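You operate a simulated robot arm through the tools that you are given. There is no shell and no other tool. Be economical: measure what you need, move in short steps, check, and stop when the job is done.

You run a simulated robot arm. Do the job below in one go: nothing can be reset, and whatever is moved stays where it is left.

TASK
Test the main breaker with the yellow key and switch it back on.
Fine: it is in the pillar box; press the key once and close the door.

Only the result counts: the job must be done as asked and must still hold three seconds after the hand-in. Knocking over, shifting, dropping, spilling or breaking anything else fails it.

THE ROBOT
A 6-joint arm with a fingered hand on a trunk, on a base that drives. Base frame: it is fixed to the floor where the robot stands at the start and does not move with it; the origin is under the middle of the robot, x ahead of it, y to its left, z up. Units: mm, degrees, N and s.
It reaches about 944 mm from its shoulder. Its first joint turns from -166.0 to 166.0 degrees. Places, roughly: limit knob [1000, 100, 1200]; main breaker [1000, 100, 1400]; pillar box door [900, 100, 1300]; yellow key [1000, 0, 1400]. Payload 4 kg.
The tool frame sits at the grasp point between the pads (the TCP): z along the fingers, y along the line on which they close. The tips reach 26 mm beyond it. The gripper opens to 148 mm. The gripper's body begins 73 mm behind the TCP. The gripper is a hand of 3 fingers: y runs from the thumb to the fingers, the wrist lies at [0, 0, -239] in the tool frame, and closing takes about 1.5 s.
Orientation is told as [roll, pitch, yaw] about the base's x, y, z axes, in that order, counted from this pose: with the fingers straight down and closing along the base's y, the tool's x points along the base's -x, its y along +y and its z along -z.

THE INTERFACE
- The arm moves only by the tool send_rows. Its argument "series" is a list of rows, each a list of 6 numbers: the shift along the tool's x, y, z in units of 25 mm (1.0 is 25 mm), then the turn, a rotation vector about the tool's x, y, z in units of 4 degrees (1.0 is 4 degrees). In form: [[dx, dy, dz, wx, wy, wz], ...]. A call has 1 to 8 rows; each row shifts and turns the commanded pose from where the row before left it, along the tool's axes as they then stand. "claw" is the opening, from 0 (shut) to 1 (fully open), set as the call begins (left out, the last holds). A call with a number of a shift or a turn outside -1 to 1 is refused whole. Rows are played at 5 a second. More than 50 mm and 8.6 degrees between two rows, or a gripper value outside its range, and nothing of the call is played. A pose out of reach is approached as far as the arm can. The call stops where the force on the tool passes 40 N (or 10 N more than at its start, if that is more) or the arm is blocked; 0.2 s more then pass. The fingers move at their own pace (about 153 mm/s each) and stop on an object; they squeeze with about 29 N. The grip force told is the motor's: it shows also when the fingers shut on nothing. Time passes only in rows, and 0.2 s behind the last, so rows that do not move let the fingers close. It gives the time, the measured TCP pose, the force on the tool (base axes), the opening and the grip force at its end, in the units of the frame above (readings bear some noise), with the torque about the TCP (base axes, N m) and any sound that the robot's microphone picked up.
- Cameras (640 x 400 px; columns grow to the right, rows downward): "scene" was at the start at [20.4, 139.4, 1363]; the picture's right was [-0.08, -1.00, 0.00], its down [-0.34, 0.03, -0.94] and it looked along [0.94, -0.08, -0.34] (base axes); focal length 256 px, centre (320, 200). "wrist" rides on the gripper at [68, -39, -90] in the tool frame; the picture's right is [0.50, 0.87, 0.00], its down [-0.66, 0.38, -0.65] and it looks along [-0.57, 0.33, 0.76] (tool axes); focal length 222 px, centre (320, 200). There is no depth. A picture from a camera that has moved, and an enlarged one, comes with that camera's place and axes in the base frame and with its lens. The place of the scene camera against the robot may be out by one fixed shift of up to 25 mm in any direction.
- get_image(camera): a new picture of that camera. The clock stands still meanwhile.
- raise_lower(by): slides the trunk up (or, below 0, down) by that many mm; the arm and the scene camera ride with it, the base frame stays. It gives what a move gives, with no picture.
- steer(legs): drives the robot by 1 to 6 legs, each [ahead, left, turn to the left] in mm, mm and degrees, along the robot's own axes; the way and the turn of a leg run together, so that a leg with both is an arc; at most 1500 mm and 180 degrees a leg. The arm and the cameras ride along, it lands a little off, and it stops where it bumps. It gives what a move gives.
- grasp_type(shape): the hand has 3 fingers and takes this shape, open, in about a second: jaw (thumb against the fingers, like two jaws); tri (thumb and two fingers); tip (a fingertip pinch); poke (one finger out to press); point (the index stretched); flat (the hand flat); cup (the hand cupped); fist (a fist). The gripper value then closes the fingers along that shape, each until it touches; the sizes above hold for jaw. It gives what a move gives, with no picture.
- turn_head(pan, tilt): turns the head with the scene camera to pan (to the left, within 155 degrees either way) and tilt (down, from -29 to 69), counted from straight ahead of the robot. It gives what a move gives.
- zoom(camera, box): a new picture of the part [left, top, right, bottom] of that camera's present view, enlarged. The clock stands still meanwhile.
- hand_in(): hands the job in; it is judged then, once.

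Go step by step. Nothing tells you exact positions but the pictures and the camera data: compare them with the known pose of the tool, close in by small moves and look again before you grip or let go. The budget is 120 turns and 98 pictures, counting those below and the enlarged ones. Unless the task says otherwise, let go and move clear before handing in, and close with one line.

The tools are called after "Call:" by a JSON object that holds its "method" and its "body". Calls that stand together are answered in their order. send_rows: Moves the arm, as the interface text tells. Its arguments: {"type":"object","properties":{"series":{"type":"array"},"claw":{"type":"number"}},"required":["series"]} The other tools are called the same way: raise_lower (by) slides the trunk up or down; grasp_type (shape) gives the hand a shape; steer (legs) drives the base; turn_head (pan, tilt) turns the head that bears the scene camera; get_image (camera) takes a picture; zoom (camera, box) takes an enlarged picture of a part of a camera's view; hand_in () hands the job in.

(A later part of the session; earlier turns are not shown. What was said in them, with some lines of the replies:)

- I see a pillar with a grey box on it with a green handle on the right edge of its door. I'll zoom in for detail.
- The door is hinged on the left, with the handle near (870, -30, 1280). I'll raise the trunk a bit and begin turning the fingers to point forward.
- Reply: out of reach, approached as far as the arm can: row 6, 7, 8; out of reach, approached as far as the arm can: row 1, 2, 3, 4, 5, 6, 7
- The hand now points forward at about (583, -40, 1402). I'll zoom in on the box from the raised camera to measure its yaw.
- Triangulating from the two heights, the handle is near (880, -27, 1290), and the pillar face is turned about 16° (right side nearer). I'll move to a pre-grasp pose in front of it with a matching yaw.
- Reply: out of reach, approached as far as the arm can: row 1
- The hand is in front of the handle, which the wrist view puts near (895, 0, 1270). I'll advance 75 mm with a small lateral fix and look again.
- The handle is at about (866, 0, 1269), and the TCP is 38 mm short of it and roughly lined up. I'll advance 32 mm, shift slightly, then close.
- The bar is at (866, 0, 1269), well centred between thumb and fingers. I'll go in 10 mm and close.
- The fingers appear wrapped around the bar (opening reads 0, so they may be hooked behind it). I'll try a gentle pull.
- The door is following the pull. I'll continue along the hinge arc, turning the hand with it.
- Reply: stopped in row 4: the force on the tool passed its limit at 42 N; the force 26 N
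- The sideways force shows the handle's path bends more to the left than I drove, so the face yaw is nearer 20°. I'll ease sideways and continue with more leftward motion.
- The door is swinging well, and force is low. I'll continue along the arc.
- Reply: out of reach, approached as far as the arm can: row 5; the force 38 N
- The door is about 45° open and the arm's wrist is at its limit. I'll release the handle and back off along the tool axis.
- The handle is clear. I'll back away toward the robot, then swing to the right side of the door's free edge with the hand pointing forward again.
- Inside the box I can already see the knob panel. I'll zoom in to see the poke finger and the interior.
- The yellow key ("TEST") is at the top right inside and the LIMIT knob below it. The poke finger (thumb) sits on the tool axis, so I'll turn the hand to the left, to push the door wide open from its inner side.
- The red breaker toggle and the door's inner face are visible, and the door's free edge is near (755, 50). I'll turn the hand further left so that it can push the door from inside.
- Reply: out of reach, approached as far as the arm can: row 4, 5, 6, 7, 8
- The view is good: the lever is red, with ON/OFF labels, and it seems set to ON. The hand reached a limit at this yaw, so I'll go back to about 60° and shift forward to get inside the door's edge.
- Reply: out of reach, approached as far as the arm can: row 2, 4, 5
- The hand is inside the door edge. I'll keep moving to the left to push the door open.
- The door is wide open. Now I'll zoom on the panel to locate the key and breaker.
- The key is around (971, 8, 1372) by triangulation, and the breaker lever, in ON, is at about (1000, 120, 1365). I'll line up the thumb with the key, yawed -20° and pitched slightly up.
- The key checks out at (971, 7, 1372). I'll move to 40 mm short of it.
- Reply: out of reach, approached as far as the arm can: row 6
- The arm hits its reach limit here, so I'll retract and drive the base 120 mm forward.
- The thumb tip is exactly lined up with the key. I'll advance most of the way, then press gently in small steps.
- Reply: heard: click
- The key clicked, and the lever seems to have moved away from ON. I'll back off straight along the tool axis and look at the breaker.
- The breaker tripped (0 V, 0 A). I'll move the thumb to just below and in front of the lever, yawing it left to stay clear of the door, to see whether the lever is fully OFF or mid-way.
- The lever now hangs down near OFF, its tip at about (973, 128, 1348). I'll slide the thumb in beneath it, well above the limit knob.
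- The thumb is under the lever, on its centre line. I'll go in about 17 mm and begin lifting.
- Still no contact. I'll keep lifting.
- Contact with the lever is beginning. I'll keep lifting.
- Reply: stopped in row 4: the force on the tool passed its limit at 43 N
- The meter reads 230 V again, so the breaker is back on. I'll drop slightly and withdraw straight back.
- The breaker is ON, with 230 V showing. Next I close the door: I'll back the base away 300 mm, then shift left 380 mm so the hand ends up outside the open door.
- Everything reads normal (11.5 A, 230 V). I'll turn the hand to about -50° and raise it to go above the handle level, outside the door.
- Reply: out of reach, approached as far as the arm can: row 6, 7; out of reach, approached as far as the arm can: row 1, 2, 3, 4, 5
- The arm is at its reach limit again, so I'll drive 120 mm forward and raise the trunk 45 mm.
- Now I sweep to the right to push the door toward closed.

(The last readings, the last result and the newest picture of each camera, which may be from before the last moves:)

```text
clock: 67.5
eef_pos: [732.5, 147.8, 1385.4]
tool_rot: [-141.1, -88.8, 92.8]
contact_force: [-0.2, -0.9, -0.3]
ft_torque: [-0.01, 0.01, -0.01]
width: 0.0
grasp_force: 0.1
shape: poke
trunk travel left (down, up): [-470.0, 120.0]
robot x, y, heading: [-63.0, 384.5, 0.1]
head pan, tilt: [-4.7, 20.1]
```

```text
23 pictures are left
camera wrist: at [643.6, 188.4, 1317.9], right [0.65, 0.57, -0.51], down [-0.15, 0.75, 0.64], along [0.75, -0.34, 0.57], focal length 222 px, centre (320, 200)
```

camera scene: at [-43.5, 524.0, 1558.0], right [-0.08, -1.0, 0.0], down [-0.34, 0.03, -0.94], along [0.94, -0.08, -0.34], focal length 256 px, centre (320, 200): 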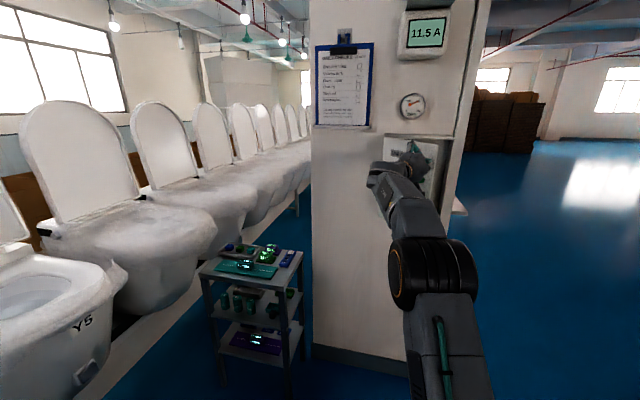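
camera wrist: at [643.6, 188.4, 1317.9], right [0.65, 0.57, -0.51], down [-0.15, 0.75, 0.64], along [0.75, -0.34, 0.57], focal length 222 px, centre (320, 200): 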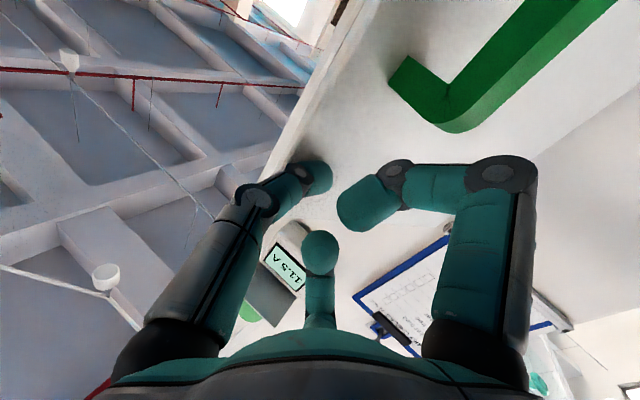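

The door follows; the tip is near its edge, so I'll now push more forward than sideways while straightening the hand.

Call:
{"method": "send_rows", "body": {"series": [[0, 0.2, 0.75, 0, 0, 0], [0, 0.1, 0.78, -0.5, 0, 0], [0, 0, 0.78, -1, 0, 0], [0, -0.1, 0.78, -1, 0, 0]]}}

Call:
{"method": "get_image", "body": {"camera": "wrist"}}

Call:
{"method": "get_image", "body": {"camera": "scene"}}

```text
clock: 68.5
eef_pos: [758.9, 101.0, 1358.3]
tool_rot: [-134.2, -88.8, 95.9]
contact_force: [-0.3, 0.8, 0.5]
ft_torque: [-0.02, 0.0, -0.02]
width: 0.0
grasp_force: 0.1
shape: poke
out of reach, approached as far as the arm can: row 1, 2, 3, 4
trunk travel left (down, up): [-470.0, 120.0]
robot x, y, heading: [-64.6, 383.5, -0.1]
head pan, tilt: [-4.7, 20.1]
```

```text
22 pictures are left
camera wrist: at [664.8, 126.4, 1290.9], right [0.54, 0.67, -0.51], down [-0.28, 0.72, 0.64], along [0.8, -0.2, 0.57], focal length 222 px, centre (320, 200)
```

wrist: 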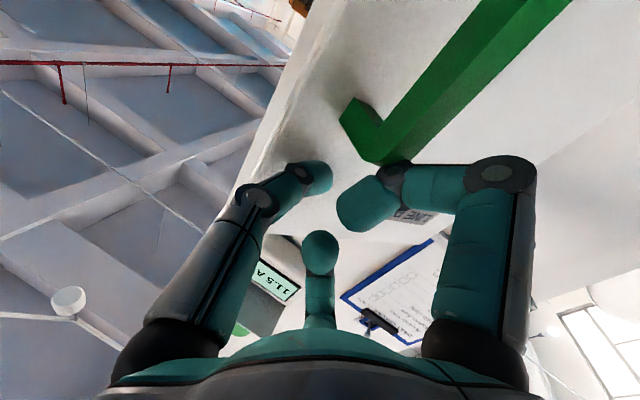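

```text
21 pictures are left
camera scene: at [-43.4, 524.0, 1558.0], right [-0.08, -1.0, 0.0], down [-0.34, 0.03, -0.94], along [0.94, -0.08, -0.34], focal length 256 px, centre (320, 200)
```

scene: 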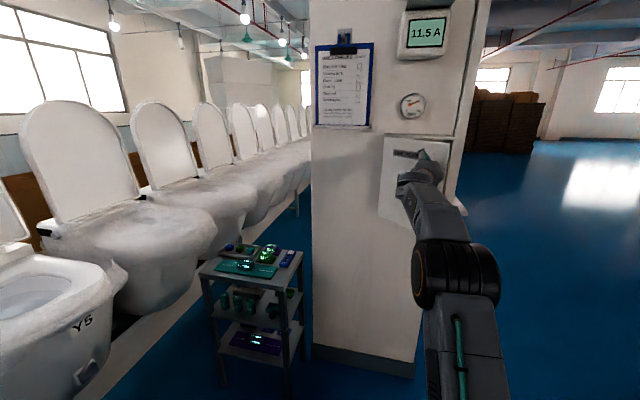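

The door is about 60% closed, but reach runs out again. I'll retract, shift the base forward and right, and then finish the push.

Call:
{"method": "send_rows", "body": {"series": [[-0.15, 0, -0.9, 0, 0, 0], [-0.15, 0, -0.9, 0, 0, 0], [-0.15, 0, -0.9, -0.5, 0, 0], [-0.15, 0, -0.9, -0.5, 0, 0], [0, 0, -0.9, -0.5, 0, 0], [0, 0, -0.9, -0.5, 0, 0], [0, 0, -0.9, -0.5, 0, 0]]}}

Call:
{"method": "steer", "body": {"legs": [[0, -180, 0], [130, 0, 0]]}}

Call:
{"method": "get_image", "body": {"camera": "scene"}}

Call:
{"method": "get_image", "body": {"camera": "wrist"}}

```text
clock: 70.1
eef_pos: [630.9, 193.1, 1373.3]
tool_rot: [-113.1, -88.9, 84.9]
contact_force: [0.1, -0.2, 0.5]
ft_torque: [-0.04, 0.01, 0.0]
width: 0.3
grasp_force: 0.0
shape: poke
trunk travel left (down, up): [-470.0, 120.0]
robot x, y, heading: [-63.9, 384.5, 0.2]
head pan, tilt: [-4.7, 20.1]
```

```text
clock: 72.5
eef_pos: [760.5, 16.6, 1372.9]
tool_rot: [-112.3, -88.9, 83.9]
contact_force: [-0.2, 0.2, 0.0]
ft_torque: [0.0, 0.03, 0.02]
width: 0.0
grasp_force: 0.0
shape: poke
trunk travel left (down, up): [-470.0, 120.0]
robot x, y, heading: [65.4, 204.8, 0.2]
head pan, tilt: [-4.7, 20.1]
```

```text
20 pictures are left
camera scene: at [83.3, 345.7, 1558.0], right [-0.08, -1.0, 0.0], down [-0.34, 0.03, -0.94], along [0.94, -0.08, -0.34], focal length 256 px, centre (320, 200)
```

scene: 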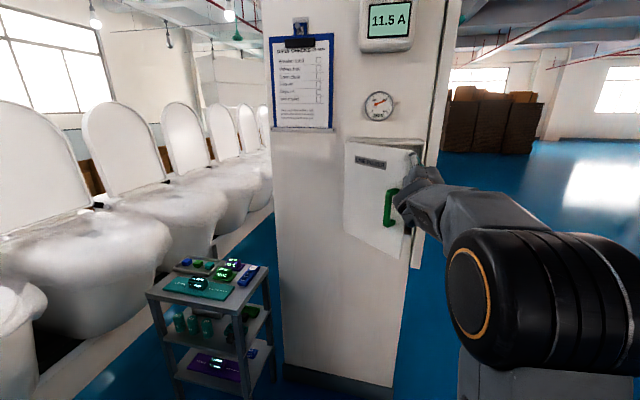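

```text
19 pictures are left
camera wrist: at [661.4, 23.4, 1305.6], right [0.41, 0.75, -0.52], down [-0.4, 0.66, 0.64], along [0.82, -0.06, 0.57], focal length 222 px, centre (320, 200)
```

wrist: 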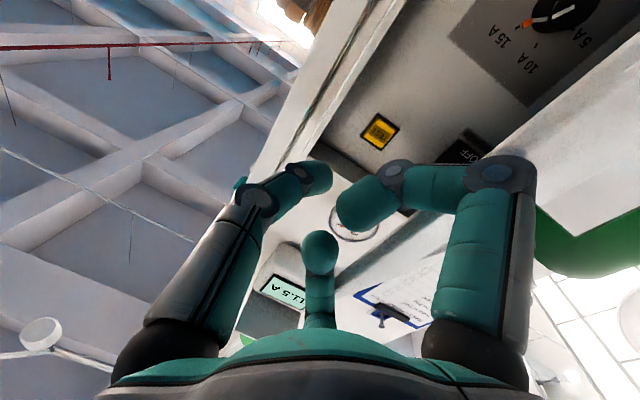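

The base shift put the hand past the door's free edge, so I'll pull straight back and come round to the outside again.

Call:
{"method": "send_rows", "body": {"series": [[0, -0.56, -0.8, 0, 0, 0], [0, -0.54, -0.82, 0, 0, 0], [0, -0.5, -0.85, 0, 0, 0], [0, -0.48, -0.87, 0, 0, 0], [0, -0.48, -0.87, 0, 0, 0]]}}

Call:
{"method": "send_rows", "body": {"series": [[0, 0.88, -0.476, 0, 0, 0], [0, 0.88, -0.476, 0, 0, 0], [0, 0.88, -0.476, 0, 0, 0], [0, 0.88, -0.476, 0, 0, 0]]}}

Call:
{"method": "get_image", "body": {"camera": "wrist"}}

Call:
{"method": "get_image", "body": {"camera": "scene"}}

```text
clock: 73.7
eef_pos: [633.6, 10.5, 1373.4]
tool_rot: [-113.4, -89.0, 85.1]
contact_force: [-0.9, 1.3, -0.6]
ft_torque: [-0.01, 0.0, 0.0]
width: 0.0
grasp_force: 0.0
shape: poke
trunk travel left (down, up): [-470.0, 120.0]
robot x, y, heading: [65.3, 204.6, 0.2]
head pan, tilt: [-4.7, 20.1]
```

```text
clock: 74.7
eef_pos: [635.1, 111.4, 1371.2]
tool_rot: [-111.5, -88.9, 83.2]
contact_force: [0.9, -0.2, 0.3]
ft_torque: [0.04, 0.02, -0.02]
width: 0.2
grasp_force: 0.1
shape: poke
trunk travel left (down, up): [-470.0, 120.0]
robot x, y, heading: [60.6, 209.7, -0.2]
head pan, tilt: [-4.7, 20.1]
```

```text
18 pictures are left
camera wrist: at [537.4, 118.0, 1304.0], right [0.41, 0.75, -0.52], down [-0.39, 0.66, 0.64], along [0.82, -0.06, 0.57], focal length 222 px, centre (320, 200)
```

wrist: 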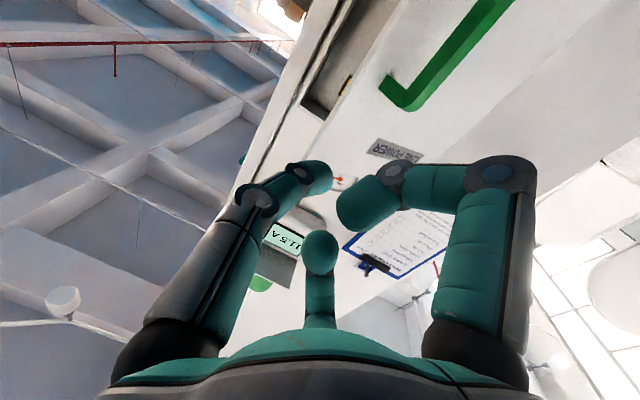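

```text
17 pictures are left
camera scene: at [83.3, 345.9, 1558.0], right [-0.08, -1.0, 0.0], down [-0.34, 0.03, -0.94], along [0.94, -0.08, -0.34], focal length 256 px, centre (320, 200)
```

scene: 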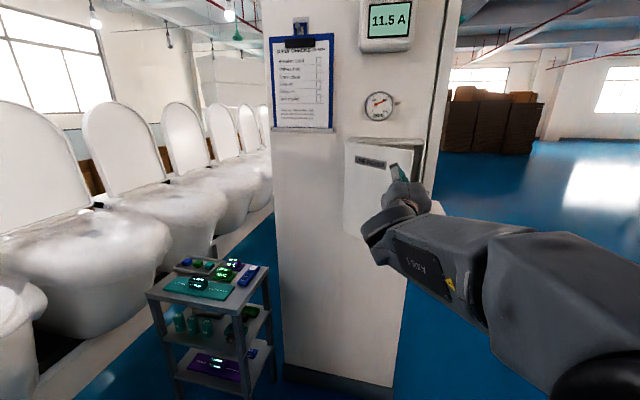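

The hand is outside again. I'll push forward onto the door face and toward closed.

Call:
{"method": "send_rows", "body": {"series": [[0, 0.3, 0.8, 0, 0, 0], [0, 0.3, 0.8, 0, 0, 0], [0, 0.3, 0.8, 0, 0, 0], [0, 0.3, 0.8, 0, 0, 0], [0, 0.3, 0.8, 0, 0, 0], [0, 0.3, 0.8, 0, 0, 0]]}}

Call:
{"method": "send_rows", "body": {"series": [[0, -0.1, 0.8, 0, 0, 0], [0, -0.1, 0.8, 0, 0, 0], [0, -0.1, 0.6, 0, 0, 0]]}}

Call:
{"method": "get_image", "body": {"camera": "wrist"}}

Call:
{"method": "get_image", "body": {"camera": "scene"}}

```text
clock: 76.1
eef_pos: [763.7, 91.3, 1372.0]
tool_rot: [-110.9, -88.9, 82.8]
contact_force: [-0.2, 0.2, 0.1]
ft_torque: [-0.01, 0.01, 0.0]
width: 0.0
grasp_force: 0.1
shape: poke
trunk travel left (down, up): [-470.0, 120.0]
robot x, y, heading: [65.6, 207.0, 0.1]
head pan, tilt: [-4.7, 20.1]
```

```text
clock: 76.9
eef_pos: [809.4, 59.1, 1372.1]
tool_rot: [-113.7, -88.9, 85.4]
contact_force: [-0.1, -0.6, -0.3]
ft_torque: [0.04, 0.02, 0.01]
width: 0.0
grasp_force: 0.1
shape: poke
trunk travel left (down, up): [-470.0, 120.0]
robot x, y, heading: [62.8, 207.1, 0.3]
head pan, tilt: [-4.7, 20.1]
```

```text
16 pictures are left
camera wrist: at [710.5, 67.2, 1305.0], right [0.41, 0.75, -0.52], down [-0.4, 0.66, 0.64], along [0.82, -0.06, 0.57], focal length 222 px, centre (320, 200)
```

wrist: 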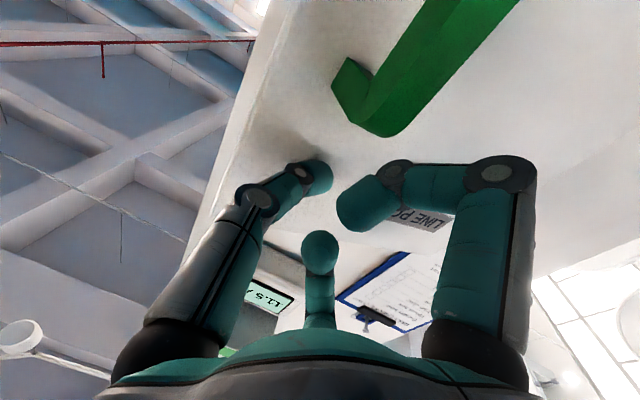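

```text
15 pictures are left
camera scene: at [83.3, 345.9, 1558.0], right [-0.08, -1.0, 0.0], down [-0.34, 0.03, -0.94], along [0.94, -0.08, -0.34], focal length 256 px, centre (320, 200)
```

scene: 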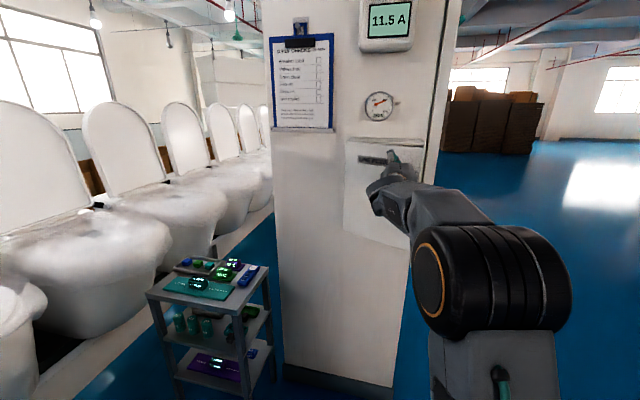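

Call:
{"method": "send_rows", "body": {"series": [[0, 0.05, 0.5, 0, 0, 0], [0, 0.05, 0.5, 0, 0, 0], [0, 0.05, 0.5, 0, 0, 0], [0, 0.05, 0.4, 0, 0, 0]]}}

Call:
{"method": "send_rows", "body": {"series": [[0, 0.02, 0.25, 0, 0, 0], [0, 0.02, 0.25, 0, 0, 0], [0, 0.02, 0.25, 0, 0, 0]]}}

Call:
{"method": "zoom", "body": {"camera": "scene", "box": [320, 110, 460, 260]}}

```text
clock: 77.9
eef_pos: [851.2, 41.8, 1371.4]
tool_rot: [-112.2, -88.9, 83.9]
contact_force: [0.1, -0.1, 0.2]
ft_torque: [0.01, 0.01, 0.0]
width: 0.0
grasp_force: 0.0
shape: poke
trunk travel left (down, up): [-470.0, 120.0]
robot x, y, heading: [62.8, 203.5, 0.2]
head pan, tilt: [-4.7, 20.1]
```

```text
clock: 78.7
eef_pos: [868.4, 34.5, 1372.2]
tool_rot: [-112.1, -89.0, 83.8]
contact_force: [0.6, 0.0, 0.4]
ft_torque: [0.0, -0.02, 0.01]
width: 0.0
grasp_force: 0.1
shape: poke
trunk travel left (down, up): [-470.0, 120.0]
robot x, y, heading: [63.0, 206.2, 0.1]
head pan, tilt: [-4.7, 20.1]
```

```text
2.67 times, centred on (390, 185) of scene
camera zoom: at [83.2, 345.9, 1558.0], right [-0.08, -1.0, 0.0], down [-0.34, 0.03, -0.94], along [0.94, -0.08, -0.34], focal length 682 px, centre (133, 240)
```

zoom: 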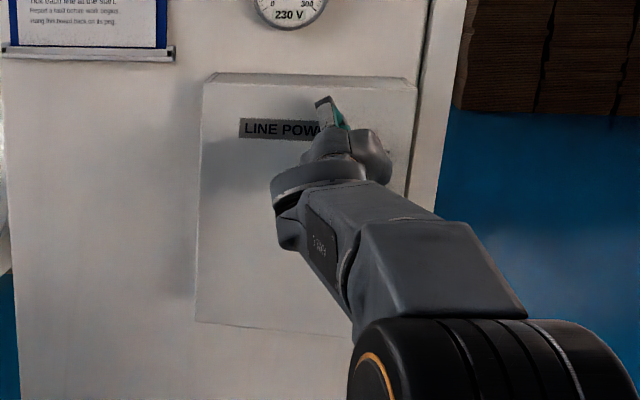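

Call:
{"method": "send_rows", "body": {"series": [[0, 0.02, 0.25, 0, 0, 0], [0, 0.02, 0.25, 0, 0, 0], [0, 0.02, 0.25, 0, 0, 0], [0, 0.02, 0.25, 0, 0, 0], [0, 0.02, 0.25, 0, 0, 0]]}}

Call:
{"method": "get_image", "body": {"camera": "wrist"}}

```text
clock: 79.8
eef_pos: [885.8, 22.9, 1375.2]
tool_rot: [-120.0, -88.8, 91.6]
contact_force: [-33.0, 6.3, -6.5]
ft_torque: [0.07, 0.24, -0.11]
width: 0.2
grasp_force: 0.0
shape: poke
trunk travel left (down, up): [-470.0, 120.0]
robot x, y, heading: [63.0, 206.5, 0.4]
head pan, tilt: [-4.7, 20.1]
stopped in row 5: the force on the tool passed its limit at 46 N (the readings are from after the stop); the commanded pose is now the measured one
```

```text
13 pictures are left
camera wrist: at [787.9, 31.3, 1307.7], right [0.41, 0.75, -0.52], down [-0.39, 0.66, 0.64], along [0.82, -0.06, 0.57], focal length 222 px, centre (320, 200)
```

wrist: 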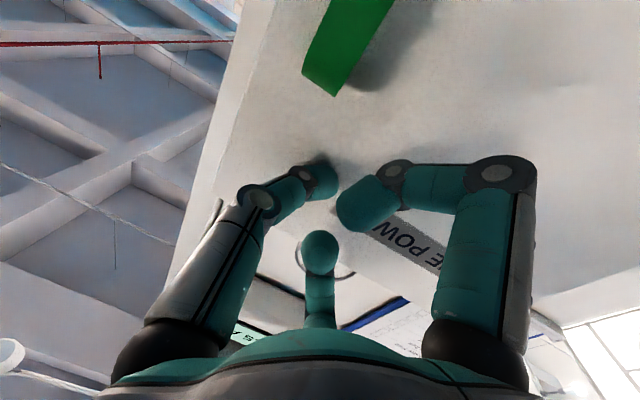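

Solid resistance at the closed position. I'll back away and check that the door stays shut.

Call:
{"method": "send_rows", "body": {"series": [[0, 0, -0.7, 0, 0, 0], [0, 0, -0.9, 0, 0, 0], [0, 0, -0.9, 0, 0, 0], [0, 0, -0.9, 0, 0, 0], [0, 0, -0.9, 0, 0, 0], [0, 0, -0.9, 0, 0, 0], [0, 0, -0.9, 0, 0, 0]]}}

Call:
{"method": "steer", "body": {"legs": [[-200, 0, 0]]}}

Call:
{"method": "get_image", "body": {"camera": "wrist"}}

Call:
{"method": "zoom", "body": {"camera": "scene", "box": [320, 0, 480, 240]}}

```text
clock: 81.4
eef_pos: [756.2, 94.7, 1371.0]
tool_rot: [-109.5, -88.9, 81.3]
contact_force: [-0.2, -0.3, -0.1]
ft_torque: [0.0, 0.01, 0.01]
width: 0.0
grasp_force: 0.2
shape: poke
trunk travel left (down, up): [-470.0, 120.0]
robot x, y, heading: [60.2, 206.9, 0.1]
head pan, tilt: [-4.7, 20.1]
```

```text
clock: 82.9
eef_pos: [557.4, 94.5, 1371.5]
tool_rot: [-110.4, -88.9, 81.9]
contact_force: [1.0, -0.8, 0.1]
ft_torque: [0.0, 0.02, 0.0]
width: 0.2
grasp_force: 0.1
shape: poke
trunk travel left (down, up): [-470.0, 120.0]
robot x, y, heading: [-134.8, 205.9, 0.3]
head pan, tilt: [-4.7, 20.1]
```

```text
12 pictures are left
camera wrist: at [460.7, 101.3, 1304.4], right [0.41, 0.75, -0.52], down [-0.39, 0.66, 0.64], along [0.82, -0.06, 0.57], focal length 222 px, centre (320, 200)
```

wrist: 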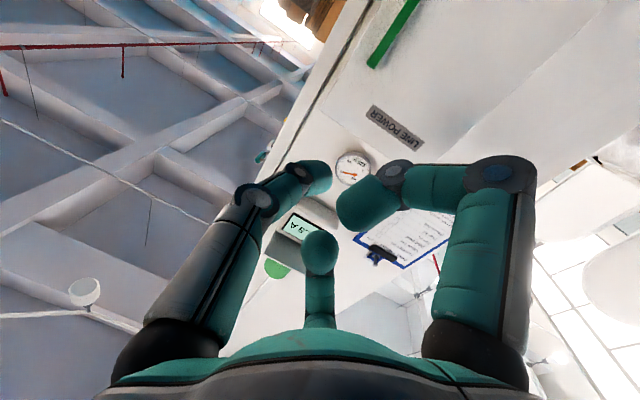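

```text
1.67 times, centred on (400, 120) of scene
camera zoom: at [-114.9, 345.6, 1558.0], right [-0.08, -1.0, 0.0], down [-0.34, 0.03, -0.94], along [0.94, -0.08, -0.34], focal length 426 px, centre (187, 333)
```

zoom: 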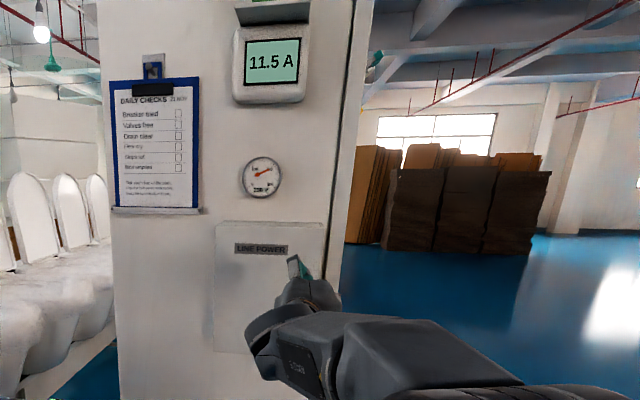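

The door looks shut and the meter reads 230 V / 11.5 A. I'll shift the arm to the side for one clear check of the door edge.

Call:
{"method": "steer", "body": {"legs": [[0, -350, 0]]}}

Call:
{"method": "zoom", "body": {"camera": "scene", "box": [230, 60, 390, 220]}}

```text
clock: 85.2
eef_pos: [558.8, -261.0, 1371.8]
tool_rot: [-109.8, -89.0, 81.3]
contact_force: [-0.7, -0.3, -0.2]
ft_torque: [0.01, -0.01, -0.01]
width: 0.0
grasp_force: 0.1
shape: poke
trunk travel left (down, up): [-470.0, 120.0]
robot x, y, heading: [-134.6, -146.3, 0.2]
head pan, tilt: [-4.7, 20.1]
```

```text
2.50 times, centred on (310, 140) of scene
camera zoom: at [-113.9, -7.1, 1558.0], right [-0.08, -1.0, 0.0], down [-0.34, 0.03, -0.94], along [0.94, -0.08, -0.34], focal length 639 px, centre (345, 350)
```

zoom: 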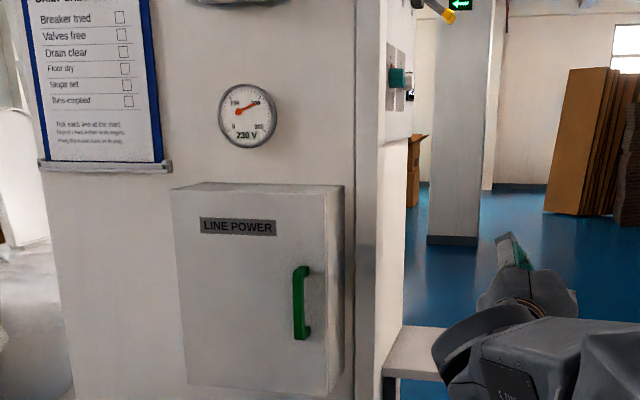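

The door is shut flush with its box, the meter reads 230 V, and the arm is clear of everything. I'm handing in.

Call:
{"method": "hand_in", "body": {}}

```text
The job is handed in.
```

The yellow TEST key was pressed once and the main breaker tripped. I switched the breaker back on (230 V, 11.5 A showing), closed the pillar box door and moved the arm clear.
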